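You operate a simulated robot arm through the tools that you are given. There is no shell and no other tool. Be economical: measure what you need, move in short steps, check, and stop when the job is done.

The job below is to be done with a simulated robot arm. You get a single attempt, and the scene is never put back.

Task
Top up the glue tank with two scoops of pellets.
Fine: spill none, shut the lid and put the scoop back; change no control.

Only the result counts: the job must be done as asked and must still hold three seconds after the hand-in. Knocking over, shifting, dropping, spilling or breaking anything else fails it. Lids that push on must go on centred and level and be pressed home; caps that screw on are set level and turned clockwise until they are tight.

Robot
A 7-joint arm with a two-finger parallel gripper on a trunk, on a base that drives. Base frame: it is fixed to the floor where the robot stands at the start and does not move with it; the origin is under the middle of the robot, x ahead of it, y to its left, z up. Readings come in m, degrees, newtons and seconds.
Its first joint turns from -166.0 to 166.0 degrees. Places, roughly: apple bottle [-1, -1.5, 0.5]; brass tap [-1.8, -1.9, 0.6]; control panel [-1.1, -1, 1.3]; crumpled cardboard [-1.25, -2.25, 1]; glue heat dial [0.6, 0, 0.8]; glue tank [0.7, 0.1, 0.9]; left nozzle cap [0.5, -0.5, 1.1]; middle nozzle cap [0.4, -0.6, 1.1]; orange tub [-1.25, -2.25, 1]; packer air valve handle [-1.8, -1.9, 0.9]; packer emergency stop button [-1.3, -0.9, 1.3]; packer jog button [-1.2, -0.9, 1.2]; packer main switch [-1.8, -1.9, 1.2]; packer mode dial [-1, -1, 1.3]; packer reset button [-1.1, -0.9, 1.2]; packer speed dial [-1.1, -0.9, 1.3]. Payload 3.43 kg.
Tool frame: the origin (TCP) lies between the finger pads and is the grasp point; the fingertips stand 0.03 m ahead of it; z points along the fingers, y is the line along which they close. The gripper opens to 0.094 m. The fingers are 0.028 m wide and 0.01 m thick; the gripper's body (0.05 by 0.096 m) begins 0.055 m behind the TCP.
Orientation is that of the tool frame in the base frame, as [roll, pitch, yaw] about the fixed x, y, z axes, in that order (R = Rz(yaw) Ry(pitch) Rx(roll)). With the fingers straight down and closing along the base's y, the tool's x points along the base's -x, its y along +y and its z along -z.

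Tools
- The arm moves only by the tool move_arm. Its argument "rows" is a list of rows, each an object of numbers (a shift or turn left out is 0, a gripper value left out holds the last): "ax", "ay", "az": the turn, a rotation vector about the tool's x, y, z in degrees; "x", "y", "z": the shift along the tool's x, y, z in m; "jaw": the opening, from 0 (shut) to 1 (fully open). In form: [{"ax": .., "ay": .., "az": .., "x": .., "y": .., "z": .., "jaw": ..}, ...]. A call has 1 to 8 rows; each row is the pose to reach, as a shift and turn from the pose commanded when the call began, along the tool's axes at that moment. A row lasts 0.2 s, in which the tool goes at most 0.05 m and 8.6 degrees; a call with a longer step from one row to the next is refused whole, and so is a gripper value outside its range. Where a pose cannot be reached the arm comes as near as it can. A force on the tool above 90 N (or 10 N above the force at the start of the call, whichever is more), or a blocked arm, ends the call early, and 0.2 s more pass. Each finger travels about 0.045 m/s and halts on what it meets, pressing with about 33 N; the grip force reading is that of the motor and also rises with nothing between the fingers. The clock runs only during rows and for 0.2 s after the last one: add rows that repeat a pose to give the fingers time. The reply holds the time, the measured pose of the TCP, the force on the tool along the base axes, the opening and the grip force, in the units named above and with some noise, with the torque about the TCP (base axes, N m) and any sound that the robot's microphone picked up.
- Cameras (640 x 400 px; columns grow to the right, rows downward): "scene" is now at [-0.0036, 0.2075, 1.3902]; the picture's right is [-0.66, -0.75, 0.00], its down [-0.45, 0.39, -0.80] and it looks along [0.60, -0.53, -0.59] (base axes); focal length 214 px, centre (320, 200). "wrist" rides on the gripper at [0.076, 0.014, -0.103] in the tool frame; the picture's right is [-0.18, 0.98, 0.00], its down [-0.75, -0.14, -0.64] and it looks along [-0.63, -0.12, 0.77] (tool axes); focal length 243 px, centre (320, 200). There is no depth. A picture from a camera that has moved, and an enlarged one, comes with that camera's place and axes in the base frame and with its lens. The place of the scene camera against the robot may be out by one fixed shift of up to 0.012 m in any direction.
- get_image(camera): a new picture of that camera. The clock stands still meanwhile.
- base_move(legs): drives the robot by 1 to 6 legs, each [ahead, turn to the left] in m and degrees, along the robot's own axes; the way and the turn of a leg run together, so that a leg with both is an arc; at most 1.5 m and 180 degrees a leg. The arm and the cameras ride along, it lands a little off, and it stops where it bumps. It gives what a move gives.
- turn_head(pan, tilt): turns the head with the scene camera to pan (to the left, within 120 degrees either way) and tilt (down, from -29 to 69), counted from straight ahead of the robot. It gives what a move gives.
- zoom(camera, box): a new picture of the part [left, top, right, bottom] of that camera's present view, enlarged. The clock stands still meanwhile.
- finish_job(): hands the job in; it is judged then, once.

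Go step by step. Nothing tells you exact positions but the pictures and the camera data: compare them with the known pose of the tool, close in by small moves and look again before you grip or let go. The budget is 120 turns and 90 pictures, counting those below and the enlarged ones. Unless the task says otherwise, let go and move clear before handing in, and close with one line.

The tools are called after ">>>" as a command line: name --argument value ..., lists and objects as JSON in quotes. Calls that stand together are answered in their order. move_arm: Moves the arm, as the interface text tells. Its arguments: {"type":"object","properties":{"rows":{"type":"array","items":{"type":"object","properties":{"ax":{"type":"number"},"ay":{"type":"number"},"az":{"type":"number"},"x":{"type":"number"},"y":{"type":"number"},"z":{"type":"number"},"jaw":{"type":"number"}}}}},"required":["rows"]} The other tools are called the same way: base_move (legs) drives the base; turn_head (pan, tilt) turns the head that bears the scene camera; get_image (camera) takes a picture; zoom (camera, box) takes an enlarged picture of a part of a camera's view; finish_job () hands the job in.

At the start:

```text
time: 0.0
eef_pos: [0.5841, 0.1543, 1.372]
tcp_rot: [-179.9, 0.0, -179.9]
contact_force: [-0.2, 0.9, 0.0]
ft_torque: [0.05, -0.01, 0.01]
opening: 0.0941
finger_force: 0.1
robot x, y, heading: [-0.0029, 0.0327, 0.1]
head pan, tilt: [-41.5, 36.5]
```

scene: 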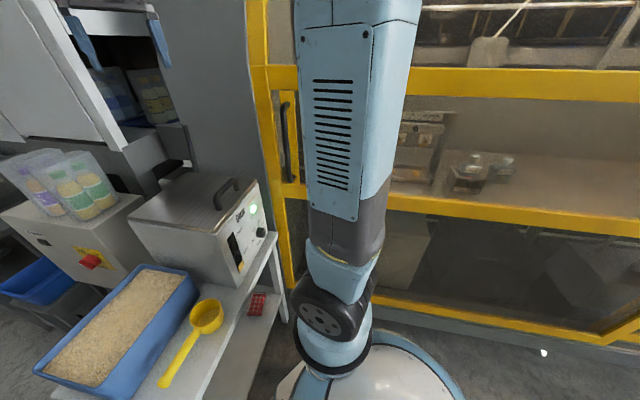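
wrist: 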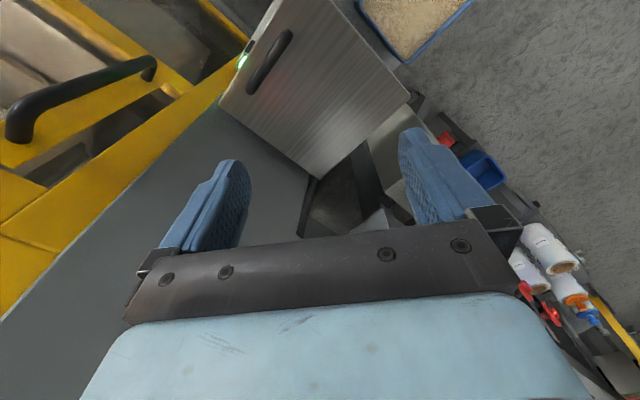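

I see the glue tank with a hinged (or lift-off) lid and handle, a blue pellet tray, and a yellow scoop beside it on a bench. I'll turn the head to the left for a better view.

>>> turn_head --pan 10 --tilt 45

>>> get_image --camera "scene"

```text
time: 1.2
eef_pos: [0.5818, 0.1555, 1.3713]
tcp_rot: [-180.0, 0.0, -179.9]
contact_force: [0.7, -0.5, 0.4]
ft_torque: [0.0, 0.01, 0.02]
opening: 0.094
finger_force: 0.0
robot x, y, heading: [-0.0022, 0.0331, -0.1]
head pan, tilt: [10.0, 45.0]
```

```text
87 pictures are left
camera scene: at [0.0112, 0.2794, 1.3776], right [0.17, -0.98, 0.0], down [-0.7, -0.12, -0.71], along [0.7, 0.12, -0.71], focal length 214 px, centre (320, 200)
```

scene: 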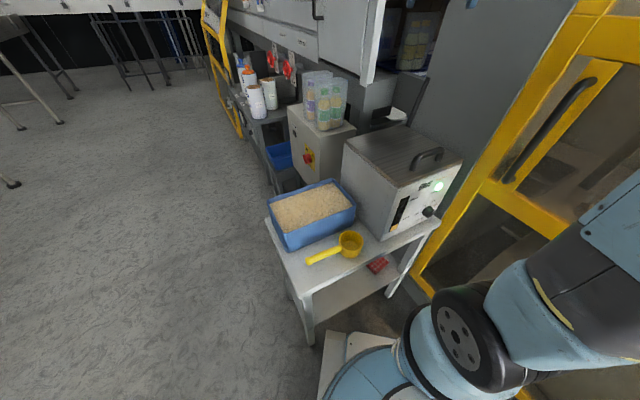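

>>> zoom --camera "scene" --box '[250, 110, 490, 260]'

>>> zoom --camera "scene" --box '[340, 120, 480, 207]'

```text
2.67 times, centred on (370, 185) of scene
camera zoom: at [0.0112, 0.2794, 1.3776], right [0.17, -0.98, 0.0], down [-0.7, -0.12, -0.71], along [0.7, 0.12, -0.71], focal length 572 px, centre (187, 240)
```

zoom: 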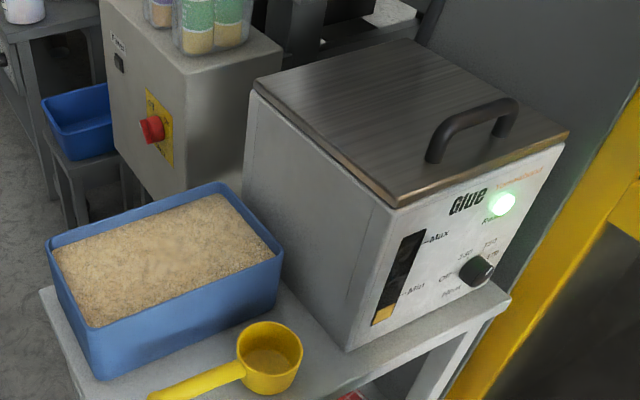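

```text
4.57 times, centred on (410, 164) of scene
camera zoom: at [0.0112, 0.2794, 1.3776], right [0.17, -0.98, 0.0], down [-0.7, -0.12, -0.71], along [0.7, 0.12, -0.71], focal length 980 px, centre (-91, 367)
```

zoom: 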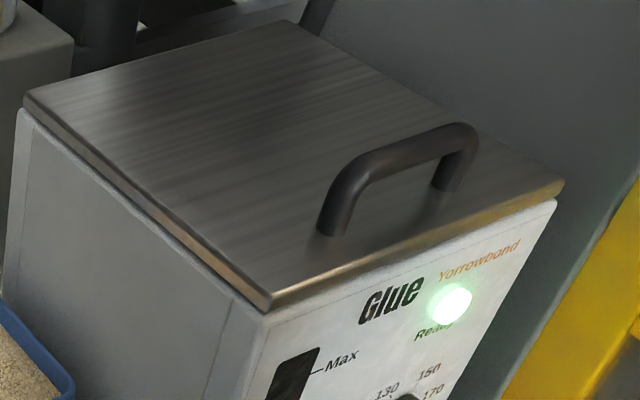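

I take the lid to be hinged at the back, about 0.26 m square at z≈1.0, with the handle bar near (0.58, 0.06, 1.045) running along (0.61, -0.79). I'll turn the tool square to the bar, come down above it and look.

>>> move_arm --rows '[{"az": 7.5, "y": -0.013, "z": 0.02}, {"az": 15, "y": -0.026, "z": 0.04}, {"az": 22.5, "y": -0.039, "z": 0.06}, {"az": 30, "y": -0.052, "z": 0.08}, {"az": 37.5, "y": -0.065, "z": 0.1}, {"az": 45, "y": -0.078, "z": 0.12}, {"az": 52, "y": -0.09, "z": 0.14}, {"az": 52, "y": -0.09, "z": 0.15}]'

>>> get_image --camera "wrist"

>>> get_image --camera "scene"

```text
time: 3.0
eef_pos: [0.5812, 0.0645, 1.2216]
tcp_rot: [-179.9, 0.0, 128.1]
contact_force: [0.8, -0.3, 0.4]
ft_torque: [-0.03, 0.05, -0.01]
opening: 0.0939
finger_force: 0.1
robot x, y, heading: [-0.0019, 0.0293, 0.0]
head pan, tilt: [10.0, 45.0]
```

```text
84 pictures are left
camera wrist: at [0.5467, 0.1338, 1.324], right [0.89, 0.46, 0.0], down [0.35, -0.68, 0.64], along [0.3, -0.57, -0.77], focal length 243 px, centre (320, 200)
```

wrist: 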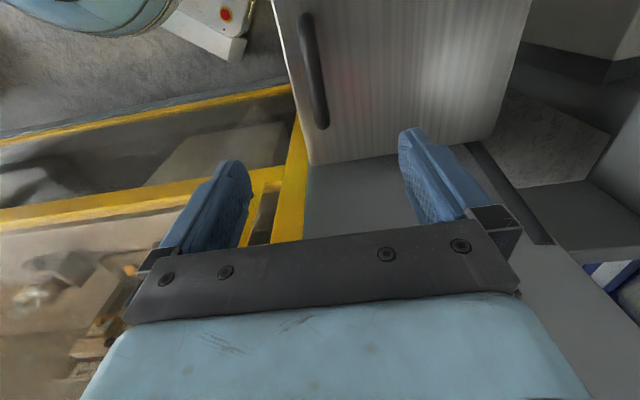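

```text
83 pictures are left
camera scene: at [0.0111, 0.2795, 1.3776], right [0.17, -0.98, 0.0], down [-0.7, -0.12, -0.71], along [0.7, 0.12, -0.71], focal length 214 px, centre (320, 200)
```

scene: 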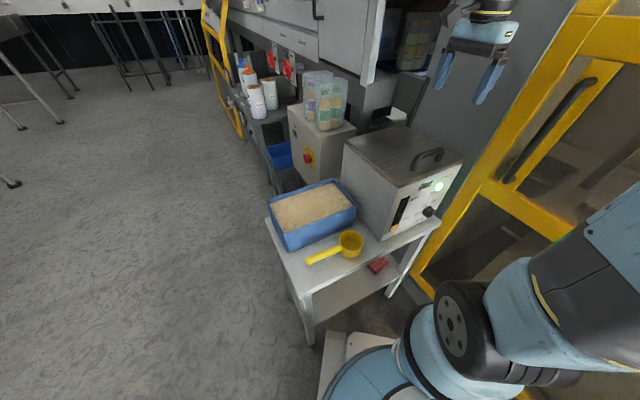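

The bar is aligned under the tool across its width. I'll descend near it and look sideways with the scene camera.

>>> move_arm --rows '[{"x": 0.01, "z": 0.04}, {"x": 0.01, "z": 0.08}, {"x": 0.01, "z": 0.12}, {"x": 0.01, "z": 0.14}]'

>>> zoom --camera "scene" --box '[340, 80, 500, 180]'

>>> get_image --camera "wrist"

```text
time: 4.0
eef_pos: [0.5769, 0.0727, 1.0818]
tcp_rot: [-180.0, 0.1, 128.1]
contact_force: [-0.5, -1.1, 0.1]
ft_torque: [-0.02, 0.02, 0.02]
opening: 0.094
finger_force: 0.0
robot x, y, heading: [-0.0032, 0.0302, 0.1]
head pan, tilt: [10.0, 45.0]
```

```text
4.00 times, centred on (420, 130) of scene
camera zoom: at [0.011, 0.2795, 1.3776], right [0.17, -0.98, 0.0], down [-0.7, -0.12, -0.71], along [0.7, 0.12, -0.71], focal length 858 px, centre (-80, 480)
```

zoom: 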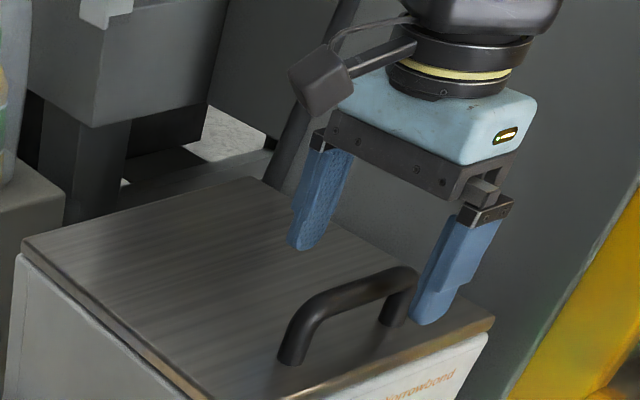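

```text
81 pictures are left
camera wrist: at [0.5418, 0.1415, 1.1832], right [0.89, 0.46, 0.0], down [0.35, -0.68, 0.64], along [0.3, -0.57, -0.77], focal length 243 px, centre (320, 200)
```

wrist: 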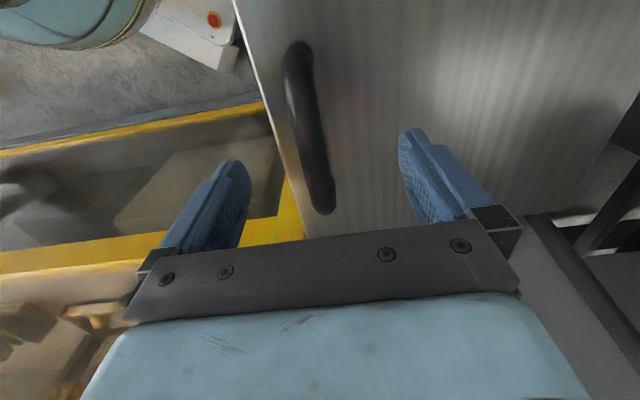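

The bar sits centred between the fingers. I'll go down 0.03 m and close.

>>> move_arm --rows '[{"z": 0.015}, {"z": 0.03}, {"z": 0.03, "jaw": 0.5}, {"z": 0.03, "jaw": 0.0}, {"z": 0.03, "jaw": 0}, {"z": 0.03, "jaw": 0}, {"z": 0.03, "jaw": 0}, {"z": 0.03, "jaw": 0}]'

>>> zoom --camera "scene" --box '[340, 80, 500, 180]'

```text
time: 5.8
eef_pos: [0.5735, 0.0692, 1.0535]
tcp_rot: [-179.9, -0.1, 128.1]
contact_force: [-36.8, -30.2, 5.8]
ft_torque: [0.1, 0.35, -0.51]
opening: 0.0207
finger_force: 44.9
robot x, y, heading: [-0.0006, 0.0332, 0.1]
head pan, tilt: [10.0, 45.0]
```

```text
4.00 times, centred on (420, 130) of scene
camera zoom: at [0.0089, 0.2782, 1.3778], right [0.17, -0.98, 0.0], down [-0.7, -0.12, -0.71], along [0.7, 0.12, -0.71], focal length 858 px, centre (-80, 480)
```

zoom: 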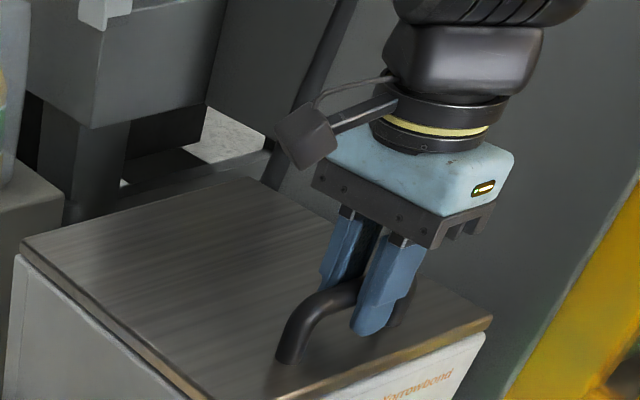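

The bar is gripped, with a side force showing I'm ~5 mm off; I'll ease that and lift a little to see whether the lid hinges.

>>> move_arm --rows '[{"y": -0.003}, {"y": -0.005}, {"y": -0.005, "z": -0.005}, {"y": -0.0035, "z": -0.012}, {"y": -0.001, "z": -0.02}, {"y": 0.002, "z": -0.03}, {"y": 0.0055, "z": -0.04}, {"y": 0.0055, "z": -0.04}]'

>>> get_image --camera "scene"

```text
time: 7.6
eef_pos: [0.5829, 0.0772, 1.0917]
tcp_rot: [-180.0, 0.0, 128.1]
contact_force: [16.6, 3.2, -10.3]
ft_torque: [-0.11, -0.19, -1.15]
opening: 0.0177
finger_force: 45.1
robot x, y, heading: [0.0002, 0.0327, -0.2]
head pan, tilt: [10.0, 45.0]
```

```text
79 pictures are left
camera scene: at [0.0125, 0.2797, 1.3775], right [0.17, -0.98, 0.0], down [-0.7, -0.12, -0.71], along [0.7, 0.12, -0.71], focal length 214 px, centre (320, 200)
```

scene: 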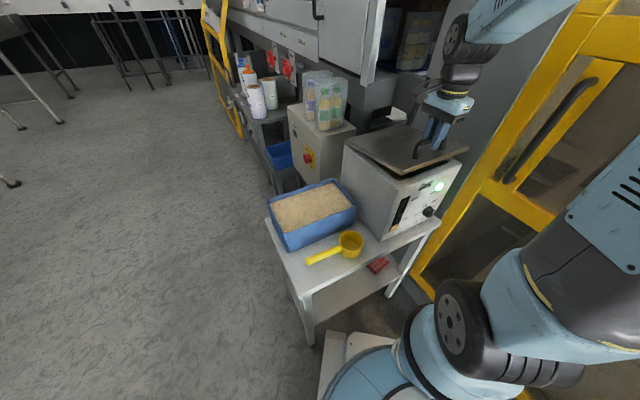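

It hinges at the back. I'll continue along the arc to about 50°.

>>> move_arm --rows '[{"az": 1, "y": 0.0078, "z": -0.0192}, {"az": 2, "y": 0.0173, "z": -0.0376}, {"az": 2, "y": 0.0283, "z": -0.0552}, {"az": 2, "y": 0.0408, "z": -0.0716}, {"az": 2, "y": 0.0547, "z": -0.087}, {"az": 2, "y": 0.0699, "z": -0.101}, {"az": 2, "y": 0.0863, "z": -0.1138}, {"az": 2, "y": 0.1037, "z": -0.125}]'

>>> get_image --camera "scene"

```text
time: 9.4
eef_pos: [0.6652, 0.1399, 1.2154]
tcp_rot: [-179.9, -0.1, 126.2]
contact_force: [9.9, -4.8, -20.4]
ft_torque: [0.3, 0.33, 1.26]
opening: 0.0183
finger_force: 45.6
robot x, y, heading: [-0.0031, 0.0292, 0.1]
head pan, tilt: [10.0, 45.0]
```

```text
78 pictures are left
camera scene: at [0.0127, 0.2794, 1.3776], right [0.17, -0.98, 0.0], down [-0.7, -0.12, -0.71], along [0.7, 0.12, -0.71], focal length 214 px, centre (320, 200)
```

scene: 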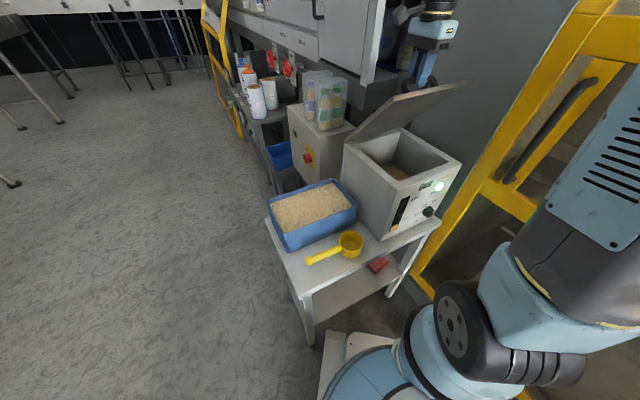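

Lid is about half open. I'll go on to about 85°.

>>> move_arm --rows '[{"az": -1, "y": 0.0259, "z": -0.0131}, {"az": -1, "y": 0.0532, "z": -0.0228}, {"az": -1, "y": 0.0814, "z": -0.0292}, {"az": -1, "y": 0.1103, "z": -0.0322}, {"az": -1, "y": 0.1392, "z": -0.0316}]'

>>> get_image --camera "scene"

>>> get_image --camera "wrist"

```text
time: 10.6
eef_pos: [0.7749, 0.2263, 1.2473]
tcp_rot: [-180.0, -0.1, 127.3]
contact_force: [-12.1, 14.2, -19.7]
ft_torque: [0.56, 0.28, 0.06]
opening: 0.0178
finger_force: 45.2
robot x, y, heading: [-0.0032, 0.0276, 0.0]
head pan, tilt: [10.0, 45.0]
```

```text
77 pictures are left
camera scene: at [0.0113, 0.2804, 1.3774], right [0.17, -0.98, 0.0], down [-0.7, -0.12, -0.71], along [0.7, 0.12, -0.71], focal length 214 px, centre (320, 200)
```

scene: 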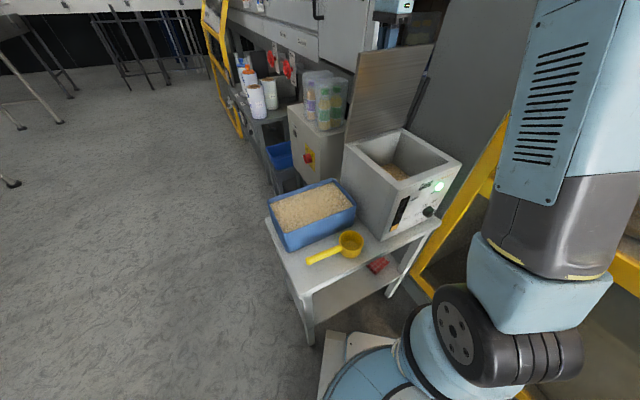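

```text
76 pictures are left
camera wrist: at [0.7412, 0.2952, 1.3501], right [0.89, 0.45, 0.0], down [0.35, -0.69, 0.64], along [0.29, -0.57, -0.77], focal length 243 px, centre (320, 200)
```

wrist: 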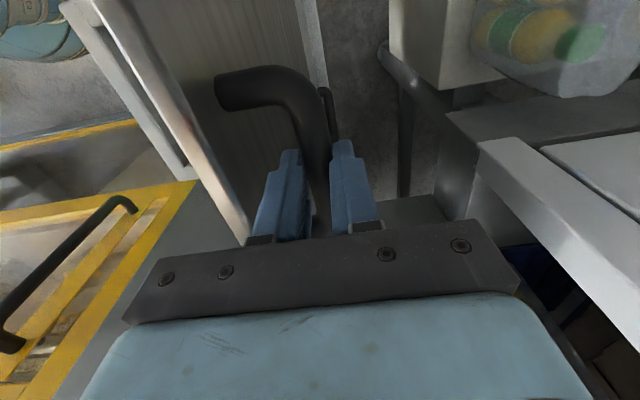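

Near vertical now; I'll go past to about 100° carefully.

>>> move_arm --rows '[{"y": 0.0145, "z": 0.0015}, {"y": 0.0288, "z": 0.0041}, {"y": 0.043, "z": 0.0075}, {"y": 0.0567, "z": 0.0118}, {"y": 0.0567, "z": 0.0118}]'

>>> get_image --camera "wrist"

>>> get_image --camera "scene"

```text
time: 11.8
eef_pos: [0.821, 0.2583, 1.2379]
tcp_rot: [-180.0, 0.0, 127.2]
contact_force: [-10.9, 17.7, 1.0]
ft_torque: [0.53, 0.19, 0.06]
opening: 0.0176
finger_force: 45.6
robot x, y, heading: [-0.0004, 0.0331, -0.1]
head pan, tilt: [10.0, 45.0]
```

```text
75 pictures are left
camera wrist: at [0.7864, 0.328, 1.3389], right [0.89, 0.45, 0.0], down [0.34, -0.69, 0.64], along [0.29, -0.57, -0.77], focal length 243 px, centre (320, 200)
```

wrist: 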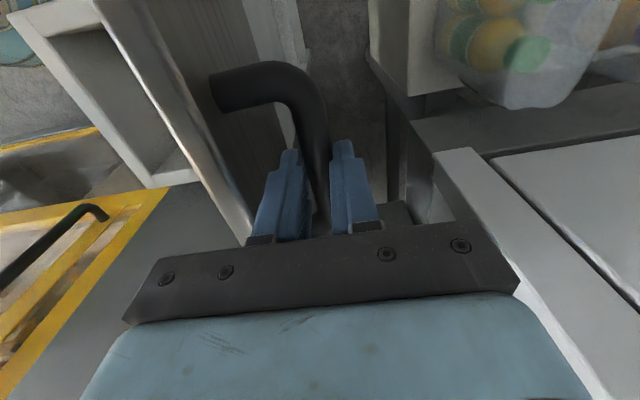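

```text
74 pictures are left
camera scene: at [0.0106, 0.2804, 1.3774], right [0.17, -0.98, 0.0], down [-0.7, -0.12, -0.71], along [0.7, 0.12, -0.71], focal length 214 px, centre (320, 200)
```

scene: 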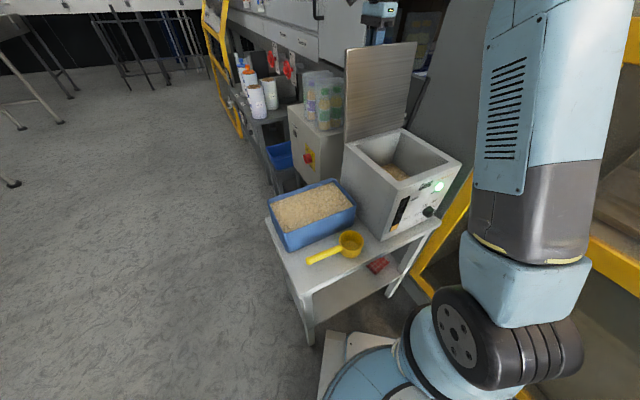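

I'll push a little more to find the hinge stop.

>>> move_arm --rows '[{"y": 0.008, "z": 0.003}, {"y": 0.0156, "z": 0.0058}, {"y": 0.023, "z": 0.009}, {"y": 0.0306, "z": 0.0127}, {"y": 0.0306, "z": 0.0127}]'

```text
time: 12.8
eef_pos: [0.8341, 0.2678, 1.2308]
tcp_rot: [-179.2, -0.1, 126.9]
contact_force: [-56.0, -23.4, 15.0]
ft_torque: [-0.22, 1.86, 0.37]
opening: 0.0177
finger_force: 45.4
robot x, y, heading: [-0.0027, 0.0304, -0.0]
head pan, tilt: [10.0, 45.0]
stopped in row 5: the force on the tool passed its limit at 97 N (the readings are from after the stop); the commanded pose is now the measured one
```

Lid reached its stop at about 103°. I'll open the fingers slightly and rise off the bar.

>>> move_arm --rows '[{"jaw": 0.26}, {"jaw": 0.26}, {"jaw": 0.26, "z": -0.01}, {"jaw": 0.26, "z": -0.02, "y": 0.001}, {"jaw": 0.26, "z": -0.03, "y": 0.002}, {"jaw": 0.26, "z": -0.045, "y": 0.004}]'

>>> get_image --camera "wrist"

```text
time: 14.2
eef_pos: [0.8436, 0.2741, 1.2694]
tcp_rot: [-179.2, 0.1, 126.9]
contact_force: [-0.5, 0.1, -0.6]
ft_torque: [0.01, 0.0, 0.02]
opening: 0.0243
finger_force: 0.1
robot x, y, heading: [-0.0047, 0.0318, 0.2]
head pan, tilt: [10.0, 45.0]
```

```text
73 pictures are left
camera wrist: at [0.8106, 0.3449, 1.3716], right [0.9, 0.44, -0.01], down [0.35, -0.68, 0.64], along [0.28, -0.58, -0.77], focal length 243 px, centre (320, 200)
```

wrist: 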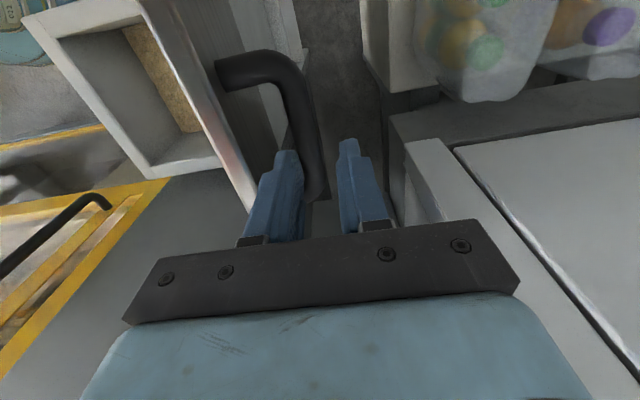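

The gripper is clear of the bar. I'll rise and carry over the lid toward the scoop, keeping this yaw.

>>> move_arm --rows '[{"z": -0.04, "y": 0.005}, {"z": -0.08, "y": 0.005}, {"z": -0.12, "y": 0.0, "jaw": 1}, {"z": -0.14, "y": -0.03, "x": 0.027}, {"z": -0.14, "y": -0.06, "x": 0.055}, {"z": -0.14, "y": -0.09, "x": 0.085}, {"z": -0.14, "y": -0.12, "x": 0.113}, {"z": -0.14, "y": -0.15, "x": 0.14}]'

>>> move_arm --rows '[{"y": -0.033, "x": 0.03, "z": 0.015}, {"y": -0.066, "x": 0.06, "z": 0.03}, {"y": -0.099, "x": 0.09, "z": 0.045}, {"y": -0.13, "x": 0.12, "z": 0.06}, {"y": -0.16, "x": 0.15, "z": 0.08}, {"y": -0.193, "x": 0.175, "z": 0.1}, {"y": -0.193, "x": 0.175, "z": 0.14}, {"y": -0.193, "x": 0.175, "z": 0.18}]'

>>> get_image --camera "wrist"

>>> get_image --camera "scene"

```text
time: 16.0
eef_pos: [0.6416, 0.2956, 1.4133]
tcp_rot: [-179.3, 0.1, 126.9]
contact_force: [0.9, 0.0, -0.3]
ft_torque: [-0.02, 0.04, -0.02]
opening: 0.0941
finger_force: 0.0
out of reach, approached as far as the arm can: row 3
robot x, y, heading: [0.0006, 0.0327, -0.2]
head pan, tilt: [10.0, 45.0]
```

```text
time: 17.8
eef_pos: [0.3797, 0.3168, 1.2361]
tcp_rot: [-179.4, 0.0, 127.0]
contact_force: [-0.4, 1.1, -1.0]
ft_torque: [-0.04, -0.01, 0.01]
opening: 0.094
finger_force: 0.1
robot x, y, heading: [0.0004, 0.03, -0.2]
head pan, tilt: [10.0, 45.0]
```

```text
72 pictures are left
camera wrist: at [0.3461, 0.3879, 1.337], right [0.9, 0.44, -0.01], down [0.35, -0.68, 0.64], along [0.28, -0.58, -0.77], focal length 243 px, centre (320, 200)
```

wrist: 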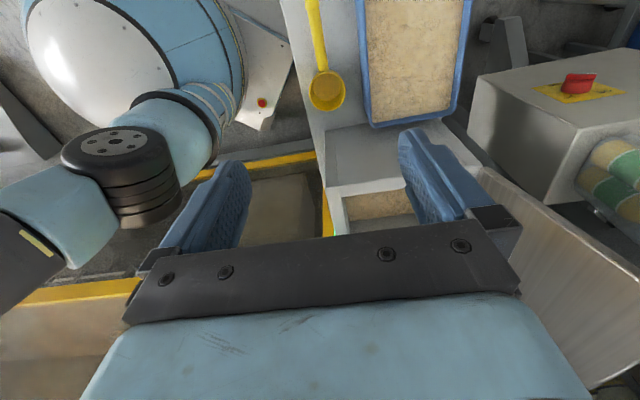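

```text
71 pictures are left
camera scene: at [0.0105, 0.2794, 1.3776], right [0.17, -0.98, 0.0], down [-0.7, -0.12, -0.71], along [0.7, 0.12, -0.71], focal length 214 px, centre (320, 200)
```

scene: 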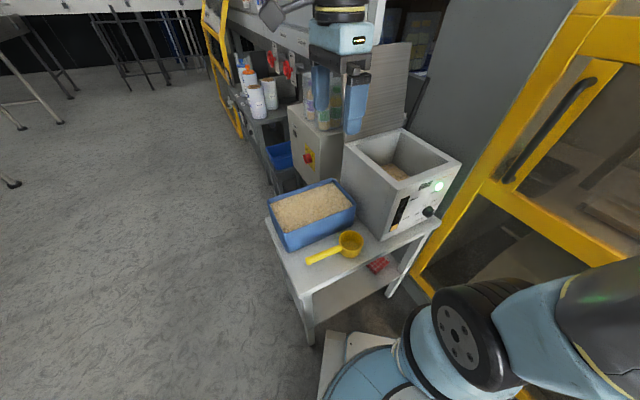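

The scoop cup is around (0.43, 0.25), its handle running toward (0.335, 0.375), and the tray rim is near z 0.83. I'll descend for a closer look at the handle.

>>> move_arm --rows '[{"x": 0.01, "z": 0.045, "jaw": 0.6}, {"x": 0.02, "z": 0.09}, {"x": 0.025, "z": 0.135}, {"x": 0.025, "z": 0.18}, {"x": 0.025, "z": 0.22}, {"x": 0.025, "z": 0.26}, {"x": 0.025, "z": 0.3}]'

>>> get_image --camera "wrist"

>>> zoom --camera "scene" --box '[260, 170, 420, 270]'

```text
time: 19.4
eef_pos: [0.3619, 0.336, 0.9338]
tcp_rot: [-179.3, -0.1, 127.0]
contact_force: [-0.3, -0.1, 1.2]
ft_torque: [0.01, -0.03, 0.02]
opening: 0.0565
finger_force: 0.1
robot x, y, heading: [-0.0026, 0.0273, -0.3]
head pan, tilt: [10.0, 45.0]
```

```text
70 pictures are left
camera wrist: at [0.3291, 0.4074, 1.0352], right [0.9, 0.44, -0.01], down [0.35, -0.68, 0.64], along [0.28, -0.58, -0.77], focal length 243 px, centre (320, 200)
```

wrist: 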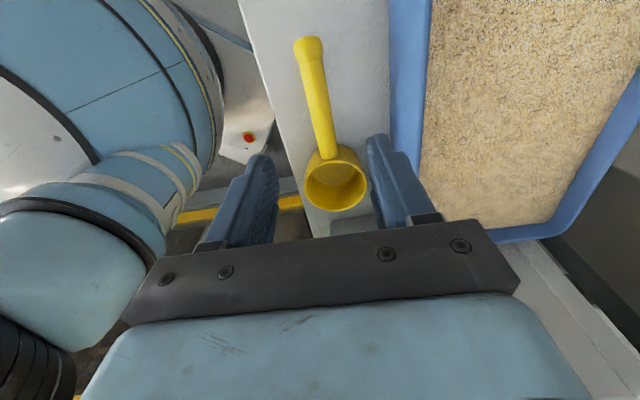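

```text
4.00 times, centred on (340, 220) of scene
camera zoom: at [0.0102, 0.2793, 1.3776], right [0.17, -0.98, 0.0], down [-0.7, -0.12, -0.71], along [0.7, 0.12, -0.71], focal length 858 px, centre (240, 120)
```

zoom: 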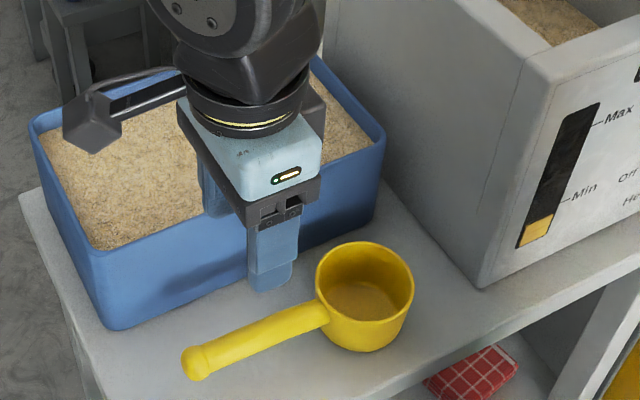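

The handle is level with the rim (z≈0.775) and lies under the tool; cup depth is about 0.05. I'll descend onto the handle about 0.11 m from the cup centre.

>>> move_arm --rows '[{"y": -0.002, "x": -0.002, "z": 0.04, "az": -1.5}, {"y": -0.002, "x": -0.002, "z": 0.08, "az": -1.5}, {"y": -0.002, "x": -0.002, "z": 0.11, "az": -1.5}]'

>>> get_image --camera "wrist"

>>> zoom --camera "scene" --box '[260, 170, 420, 270]'

```text
time: 20.2
eef_pos: [0.3592, 0.3335, 0.8236]
tcp_rot: [-179.4, 0.0, 128.4]
contact_force: [0.1, -0.6, -1.1]
ft_torque: [0.03, -0.02, -0.04]
opening: 0.0564
finger_force: 0.1
robot x, y, heading: [-0.0008, 0.0318, -0.1]
head pan, tilt: [10.0, 45.0]
```

```text
68 pictures are left
camera wrist: at [0.3245, 0.4035, 0.9249], right [0.88, 0.47, -0.01], down [0.36, -0.67, 0.64], along [0.29, -0.57, -0.77], focal length 243 px, centre (320, 200)
```

wrist: 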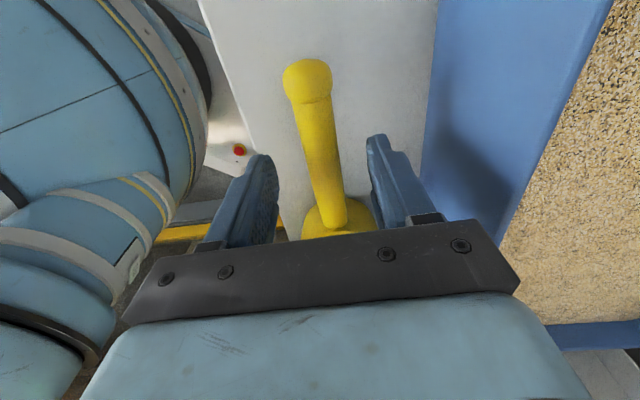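

```text
4.00 times, centred on (340, 220) of scene
camera zoom: at [0.0107, 0.2792, 1.3776], right [0.17, -0.98, 0.0], down [-0.7, -0.12, -0.71], along [0.7, 0.12, -0.71], focal length 858 px, centre (240, 120)
```

zoom: 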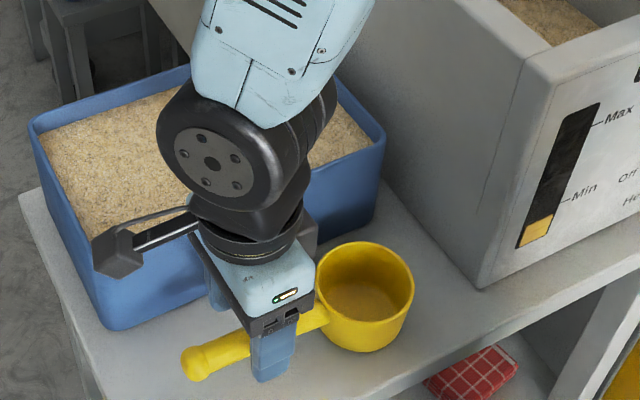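

Aligned across the handle. Descending and closing.

>>> move_arm --rows '[{"z": 0.02}, {"z": 0.045}, {"z": 0.045, "jaw": 0.3}, {"z": 0.045, "jaw": 0.0}, {"z": 0.045, "jaw": 0}, {"z": 0.045, "jaw": 0}, {"z": 0.045, "jaw": 0}]'

>>> zoom --camera "scene" --box '[260, 170, 420, 270]'

```text
time: 21.8
eef_pos: [0.3584, 0.3335, 0.778]
tcp_rot: [-179.3, 0.0, 128.4]
contact_force: [-0.4, 1.3, 0.7]
ft_torque: [0.03, 0.02, 0.0]
opening: 0.0253
finger_force: 33.0
robot x, y, heading: [0.0003, 0.0304, 0.1]
head pan, tilt: [10.0, 45.0]
```

```text
4.00 times, centred on (340, 220) of scene
camera zoom: at [0.0109, 0.2796, 1.3775], right [0.17, -0.98, 0.0], down [-0.7, -0.12, -0.71], along [0.7, 0.12, -0.71], focal length 858 px, centre (240, 120)
```

zoom: 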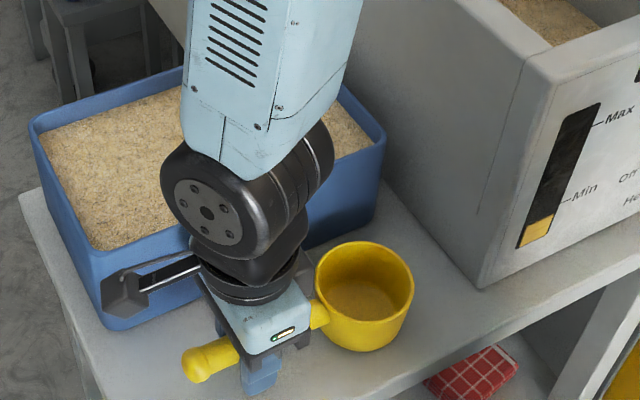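

The scoop is gripped at TCP (0.359, 0.334, 0.778), yaw 128.4° — I'll need this to put it back. Now lift straight up and check.

>>> move_arm --rows '[{"z": -0.02}, {"z": -0.05}, {"z": -0.09}, {"z": -0.13}, {"z": -0.17}, {"z": -0.21}]'

>>> zoom --camera "scene" --box '[260, 120, 420, 220]'

>>> get_image --camera "wrist"

```text
time: 23.2
eef_pos: [0.3629, 0.3347, 0.9888]
tcp_rot: [-179.4, 0.0, 128.4]
contact_force: [0.0, 0.4, -1.4]
ft_torque: [0.02, 0.05, 0.01]
opening: 0.0255
finger_force: 33.2
robot x, y, heading: [-0.0025, 0.0301, -0.1]
head pan, tilt: [10.0, 45.0]
```

```text
4.00 times, centred on (340, 170) of scene
camera zoom: at [0.0111, 0.2798, 1.3775], right [0.17, -0.98, 0.0], down [-0.7, -0.12, -0.71], along [0.7, 0.12, -0.71], focal length 858 px, centre (240, 320)
```

zoom: 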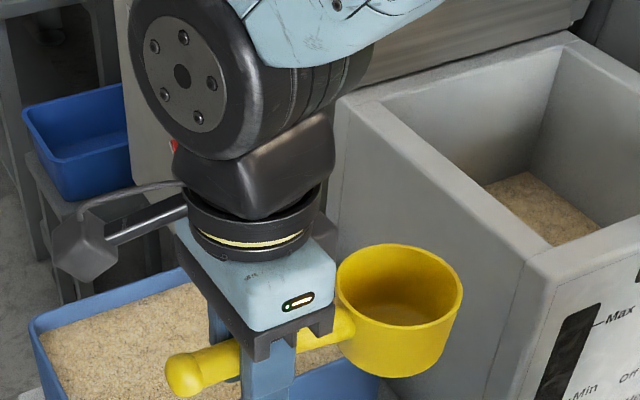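

```text
64 pictures are left
camera wrist: at [0.328, 0.4042, 1.0898], right [0.88, 0.47, -0.01], down [0.36, -0.67, 0.64], along [0.29, -0.57, -0.77], focal length 243 px, centre (320, 200)
```

wrist: 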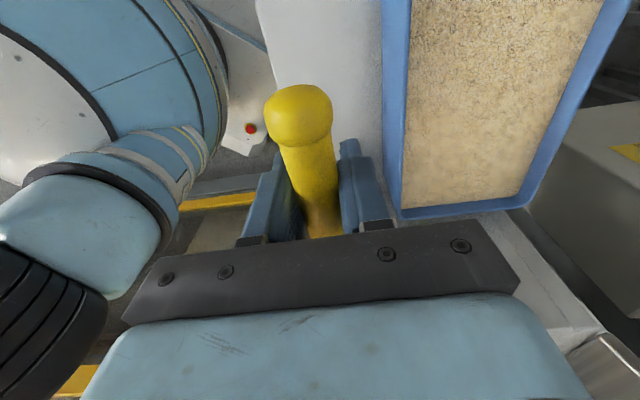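

The scoop is level and firmly held. Next I carry it over the left part of the tray and tip the cup 35° down above the pellets.

>>> move_arm --rows '[{"x": 0.012, "y": 0.04}, {"x": 0.025, "y": 0.08}, {"x": 0.04, "y": 0.12}, {"x": 0.05, "y": 0.155}, {"x": 0.05, "y": 0.172}]'

>>> move_arm --rows '[{"ay": 7}, {"ay": 14}, {"ay": 21}, {"ay": 28}, {"ay": 35}, {"ay": 35}]'

>>> get_image --camera "wrist"

>>> get_image --camera "scene"

```text
time: 24.4
eef_pos: [0.467, 0.4795, 0.9897]
tcp_rot: [-179.4, 0.0, 128.3]
contact_force: [0.1, 0.5, -0.4]
ft_torque: [0.07, 0.04, -0.02]
opening: 0.0253
finger_force: 32.9
robot x, y, heading: [-0.0017, 0.0317, 0.1]
head pan, tilt: [10.0, 45.0]
```

```text
time: 25.8
eef_pos: [0.4649, 0.4807, 0.9871]
tcp_rot: [-179.2, -35.2, 128.0]
contact_force: [-0.1, -0.4, -0.9]
ft_torque: [0.0, 0.02, -0.01]
opening: 0.0253
finger_force: 33.5
robot x, y, heading: [-0.0015, 0.0336, -0.2]
head pan, tilt: [10.0, 45.0]
```

```text
63 pictures are left
camera wrist: at [0.4765, 0.4927, 1.1145], right [0.86, 0.49, -0.12], down [0.5, -0.86, 0.09], along [-0.05, -0.14, -0.99], focal length 243 px, centre (320, 200)
```

wrist: 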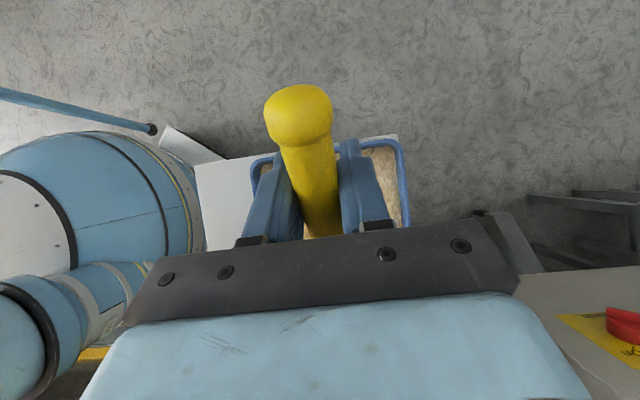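

```text
62 pictures are left
camera scene: at [0.011, 0.2796, 1.3775], right [0.17, -0.98, 0.0], down [-0.7, -0.12, -0.71], along [0.7, 0.12, -0.71], focal length 214 px, centre (320, 200)
```

scene: 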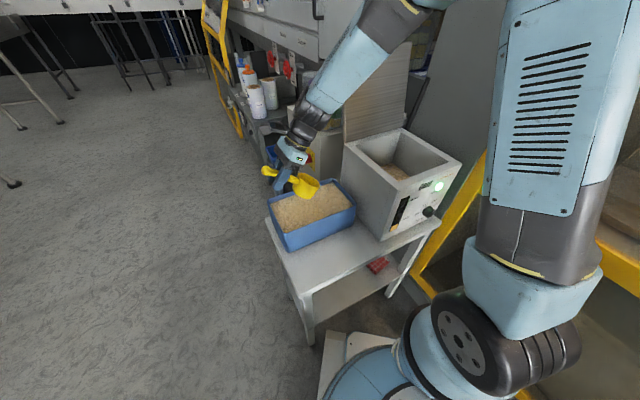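

The tray and scoop line up. I'll lower until the leading lip nearly touches the pellets and check.

>>> move_arm --rows '[{"x": -0.0258, "z": 0.0369, "y": -0.004}, {"x": -0.0499, "z": 0.0713, "y": -0.004}, {"x": -0.0499, "z": 0.0713, "y": -0.004}]'

>>> zoom --camera "scene" --box '[250, 150, 410, 250]'

```text
time: 26.6
eef_pos: [0.4627, 0.4769, 0.8999]
tcp_rot: [-179.1, -35.0, 128.0]
contact_force: [0.9, 0.8, -1.1]
ft_torque: [0.05, 0.03, 0.0]
opening: 0.0251
finger_force: 33.3
robot x, y, heading: [-0.005, 0.0348, -0.2]
head pan, tilt: [10.0, 45.0]
```

```text
4.00 times, centred on (330, 200) of scene
camera zoom: at [0.011, 0.2795, 1.3775], right [0.17, -0.98, 0.0], down [-0.7, -0.12, -0.71], along [0.7, 0.12, -0.71], focal length 858 px, centre (280, 200)
```

zoom: 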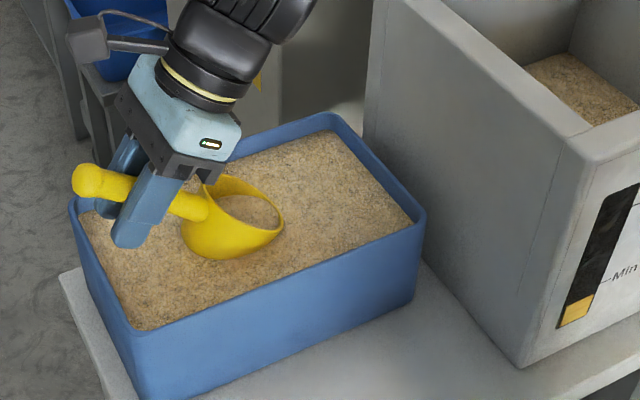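

The lip is just entering the pellets without force. I'll push in and level the cup progressively.

>>> move_arm --rows '[{"x": -0.0186, "z": 0.009}, {"x": -0.0324, "z": 0.0078}, {"x": -0.0488, "z": 0.0085, "ay": -6}, {"x": -0.0647, "z": 0.012, "ay": -13}, {"x": -0.0789, "z": 0.0167, "ay": -20}, {"x": -0.0853, "z": 0.0172, "ay": -20}, {"x": -0.0853, "z": 0.0172, "ay": -20}]'

>>> zoom --camera "scene" --box '[250, 150, 410, 250]'

```text
time: 28.2
eef_pos: [0.4995, 0.4307, 0.8365]
tcp_rot: [-179.3, -15.0, 128.3]
contact_force: [-0.2, 0.1, -1.5]
ft_torque: [0.08, 0.04, -0.01]
opening: 0.0256
finger_force: 32.8
robot x, y, heading: [0.0001, 0.0331, -0.0]
head pan, tilt: [10.0, 45.0]
```

```text
4.00 times, centred on (330, 200) of scene
camera zoom: at [0.011, 0.2796, 1.3775], right [0.17, -0.98, 0.0], down [-0.7, -0.12, -0.71], along [0.7, 0.12, -0.71], focal length 858 px, centre (280, 200)
```

zoom: 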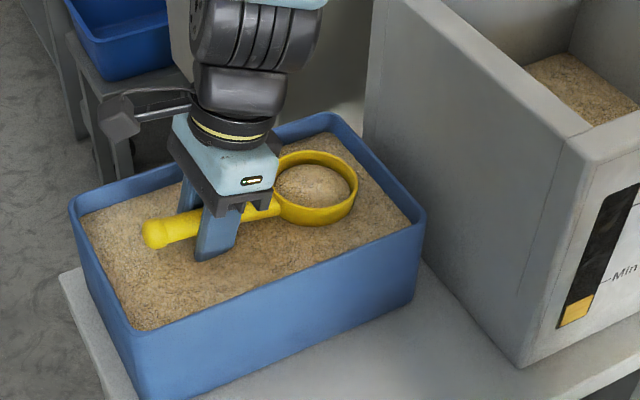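

The cup has filled. I'll sink slightly more while levelling, then lift straight up level.

>>> move_arm --rows '[{"x": -0.003, "z": 0.0111, "ay": -5}, {"x": -0.003, "z": 0.0111, "ay": -8}, {"x": 0.001, "z": -0.004, "ay": -13}, {"x": 0.0052, "z": -0.0193, "ay": -15}, {"x": 0.0104, "z": -0.0386, "ay": -15}, {"x": 0.0181, "z": -0.0676, "ay": -15}, {"x": 0.0259, "z": -0.0966, "ay": -15}, {"x": 0.0311, "z": -0.1159, "ay": -15}]'

>>> zoom --camera "scene" --box '[250, 130, 410, 230]'

```text
time: 30.0
eef_pos: [0.5012, 0.4306, 0.9571]
tcp_rot: [-179.3, 0.1, 128.4]
contact_force: [-0.2, 0.3, -1.2]
ft_torque: [0.04, 0.07, 0.01]
opening: 0.0253
finger_force: 32.9
robot x, y, heading: [-0.0027, 0.0342, -0.2]
head pan, tilt: [10.0, 45.0]
```

```text
4.00 times, centred on (330, 180) of scene
camera zoom: at [0.0111, 0.2798, 1.3775], right [0.17, -0.98, 0.0], down [-0.7, -0.12, -0.71], along [0.7, 0.12, -0.71], focal length 858 px, centre (280, 280)
```

zoom: 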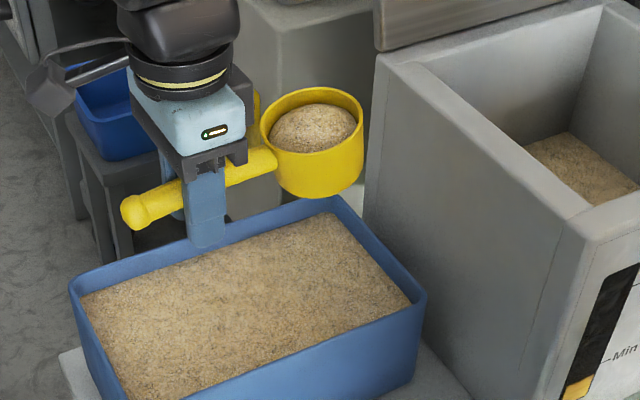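

The cup is full and level. I'll rise to z≈1.15, then carry it over the tank opening (centre about (0.65, 0.12)).

>>> move_arm --rows '[{"z": -0.02}, {"z": -0.05}, {"z": -0.085}, {"z": -0.12}, {"z": -0.155}, {"z": -0.18}, {"z": -0.195}]'

>>> move_arm --rows '[{"x": -0.02, "y": -0.006}, {"x": -0.05, "y": -0.014}, {"x": -0.085, "y": -0.024}, {"x": -0.12, "y": -0.034}, {"x": -0.155, "y": -0.044}, {"x": -0.19, "y": -0.054}, {"x": -0.213, "y": -0.059}, {"x": -0.223, "y": -0.06}]'

>>> get_image --camera "scene"

>>> zoom --camera "scene" --box '[310, 90, 470, 190]'

```text
time: 31.6
eef_pos: [0.5035, 0.4319, 1.1535]
tcp_rot: [-179.3, 0.0, 128.3]
contact_force: [-0.2, 0.5, -0.6]
ft_torque: [0.07, 0.05, 0.0]
opening: 0.0253
finger_force: 33.3
robot x, y, heading: [-0.0034, 0.0307, 0.0]
head pan, tilt: [10.0, 45.0]
```

```text
time: 33.4
eef_pos: [0.5948, 0.2191, 1.1527]
tcp_rot: [-179.3, 0.0, 128.5]
contact_force: [-0.3, -0.8, -0.2]
ft_torque: [0.08, 0.03, 0.02]
opening: 0.0252
finger_force: 33.3
robot x, y, heading: [-0.0018, 0.0324, -0.0]
head pan, tilt: [10.0, 45.0]
```

```text
58 pictures are left
camera scene: at [0.0109, 0.2796, 1.3775], right [0.17, -0.98, 0.0], down [-0.7, -0.12, -0.71], along [0.7, 0.12, -0.71], focal length 214 px, centre (320, 200)
```

scene: 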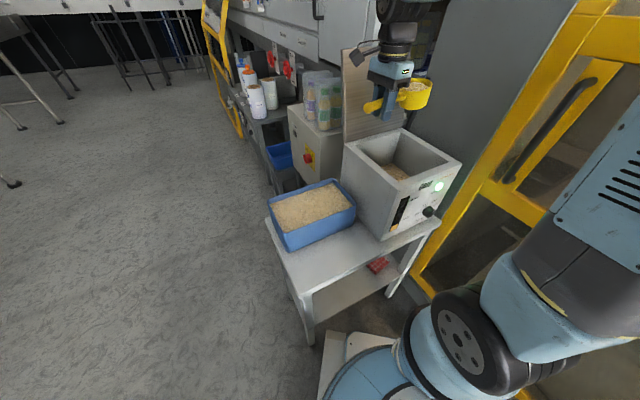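

```text
4.00 times, centred on (390, 140) of scene
camera zoom: at [0.0109, 0.2796, 1.3775], right [0.17, -0.98, 0.0], down [-0.7, -0.12, -0.71], along [0.7, 0.12, -0.71], focal length 858 px, centre (40, 440)
```

zoom: 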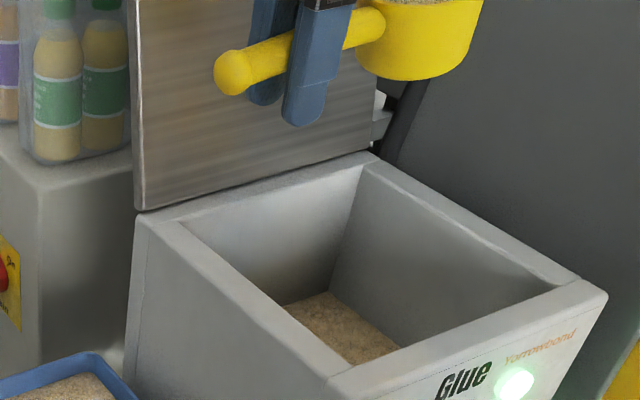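

The cup is centred over the opening with about 0.10 m clearance. I'll roll it toward the robot to pour.

>>> move_arm --rows '[{"y": 0.01, "ax": -6}, {"y": 0.012, "ax": -12}, {"y": 0.012, "ax": -18}, {"y": 0.012, "ax": -24}, {"y": 0.012, "ax": -30}, {"y": 0.012, "ax": -36}, {"y": 0.012, "ax": -42}, {"y": 0.012, "ax": -48}]'

>>> move_arm --rows '[{"ax": -7}, {"ax": -14}, {"ax": -21}, {"ax": -28}, {"ax": -35}, {"ax": -42}, {"ax": -50}]'

>>> get_image --camera "scene"

>>> zoom --camera "scene" --box '[310, 50, 500, 190]'

```text
time: 35.2
eef_pos: [0.603, 0.2262, 1.1544]
tcp_rot: [132.6, 0.0, 128.4]
contact_force: [-0.2, -0.2, -0.8]
ft_torque: [0.07, 0.07, -0.01]
opening: 0.0254
finger_force: 33.5
robot x, y, heading: [-0.0001, 0.0286, 0.1]
head pan, tilt: [10.0, 45.0]
```

```text
time: 36.8
eef_pos: [0.634, 0.2355, 1.1676]
tcp_rot: [82.4, 0.0, 128.4]
contact_force: [-0.5, 0.1, 0.1]
ft_torque: [0.03, 0.11, 0.0]
opening: 0.0253
finger_force: 33.0
out of reach, approached as far as the arm can: row 5, 6, 7
robot x, y, heading: [-0.0022, 0.031, -0.2]
head pan, tilt: [10.0, 45.0]
```

```text
56 pictures are left
camera scene: at [0.0103, 0.2793, 1.3776], right [0.17, -0.98, 0.0], down [-0.7, -0.12, -0.71], along [0.7, 0.12, -0.71], focal length 214 px, centre (320, 200)
```

scene: 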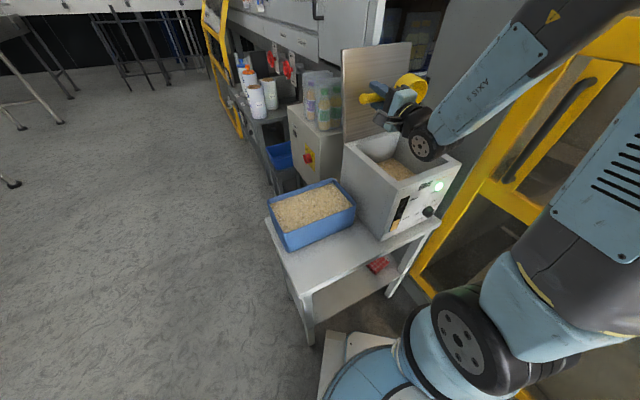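

```text
2.86 times, centred on (405, 120) of scene
camera zoom: at [0.0103, 0.2793, 1.3776], right [0.17, -0.98, 0.0], down [-0.7, -0.12, -0.71], along [0.7, 0.12, -0.71], focal length 613 px, centre (77, 429)
```

zoom: 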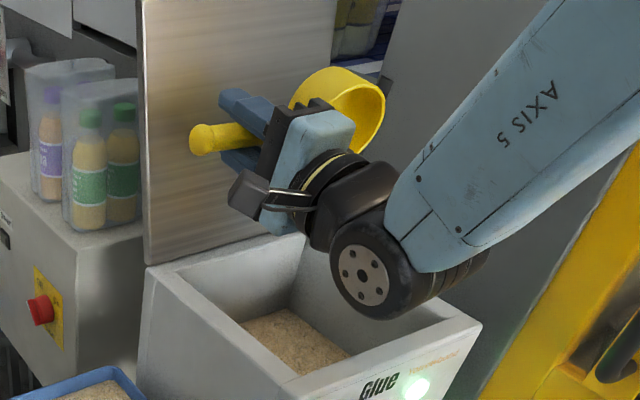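

The arm reached the roll limit with some drift, but the cup is past 90° still above the tank. Let me check closely for emptied cup and spillage.

>>> zoom --camera "scene" --box '[370, 60, 450, 110]'

>>> zoom --camera "scene" --box '[330, 120, 490, 220]'

```text
8.00 times, centred on (410, 85) of scene
camera zoom: at [0.0103, 0.2793, 1.3776], right [0.17, -0.98, 0.0], down [-0.7, -0.12, -0.71], along [0.7, 0.12, -0.71], focal length 1716 px, centre (-400, 1120)
```

zoom: 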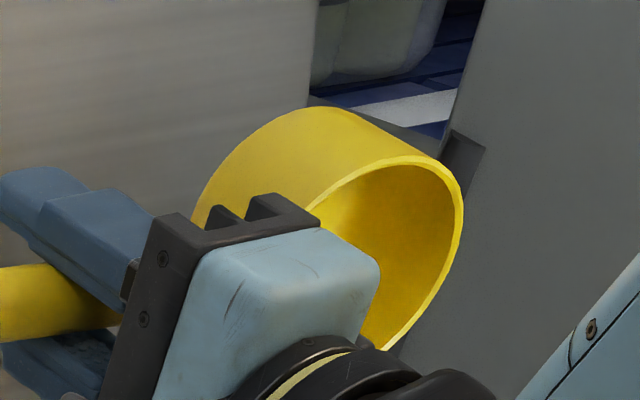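

```text
4.00 times, centred on (410, 170) of scene
camera zoom: at [0.0103, 0.2793, 1.3776], right [0.17, -0.98, 0.0], down [-0.7, -0.12, -0.71], along [0.7, 0.12, -0.71], focal length 858 px, centre (-40, 320)
```

zoom: 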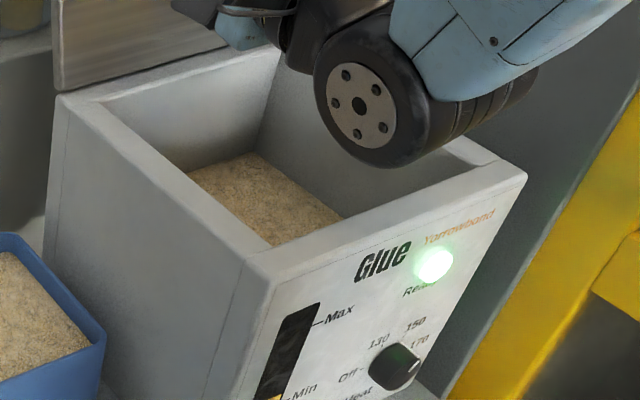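

The cup is empty, the tank level rose and no spill shows. I'll roll back level the same way.

>>> move_arm --rows '[{"ax": 8}, {"ax": 16}, {"ax": 24}, {"ax": 32}, {"ax": 40}, {"ax": 48}, {"ax": 56}]'

>>> move_arm --rows '[{"ax": 8}, {"ax": 16}, {"ax": 24}, {"ax": 32}, {"ax": 40}, {"ax": 42}]'

>>> get_image --camera "scene"

```text
time: 38.4
eef_pos: [0.6356, 0.2338, 1.1684]
tcp_rot: [138.5, -0.2, 128.3]
contact_force: [-0.2, -0.4, -0.8]
ft_torque: [0.09, 0.03, -0.03]
opening: 0.0255
finger_force: 32.7
robot x, y, heading: [-0.0018, 0.0296, 0.2]
head pan, tilt: [10.0, 45.0]
```

```text
time: 39.8
eef_pos: [0.6354, 0.2348, 1.1682]
tcp_rot: [-179.3, 0.0, 128.4]
contact_force: [0.0, -0.7, -0.6]
ft_torque: [0.07, 0.02, 0.0]
opening: 0.0253
finger_force: 33.0
robot x, y, heading: [-0.0015, 0.0304, 0.3]
head pan, tilt: [10.0, 45.0]
```

```text
52 pictures are left
camera scene: at [0.0109, 0.2794, 1.3776], right [0.17, -0.98, 0.0], down [-0.7, -0.12, -0.71], along [0.7, 0.12, -0.71], focal length 214 px, centre (320, 200)
```

scene: 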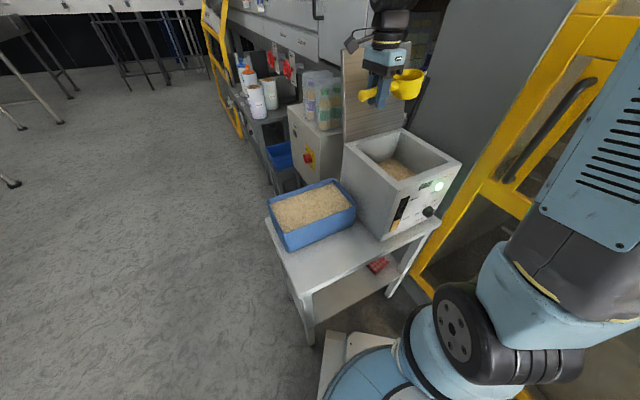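

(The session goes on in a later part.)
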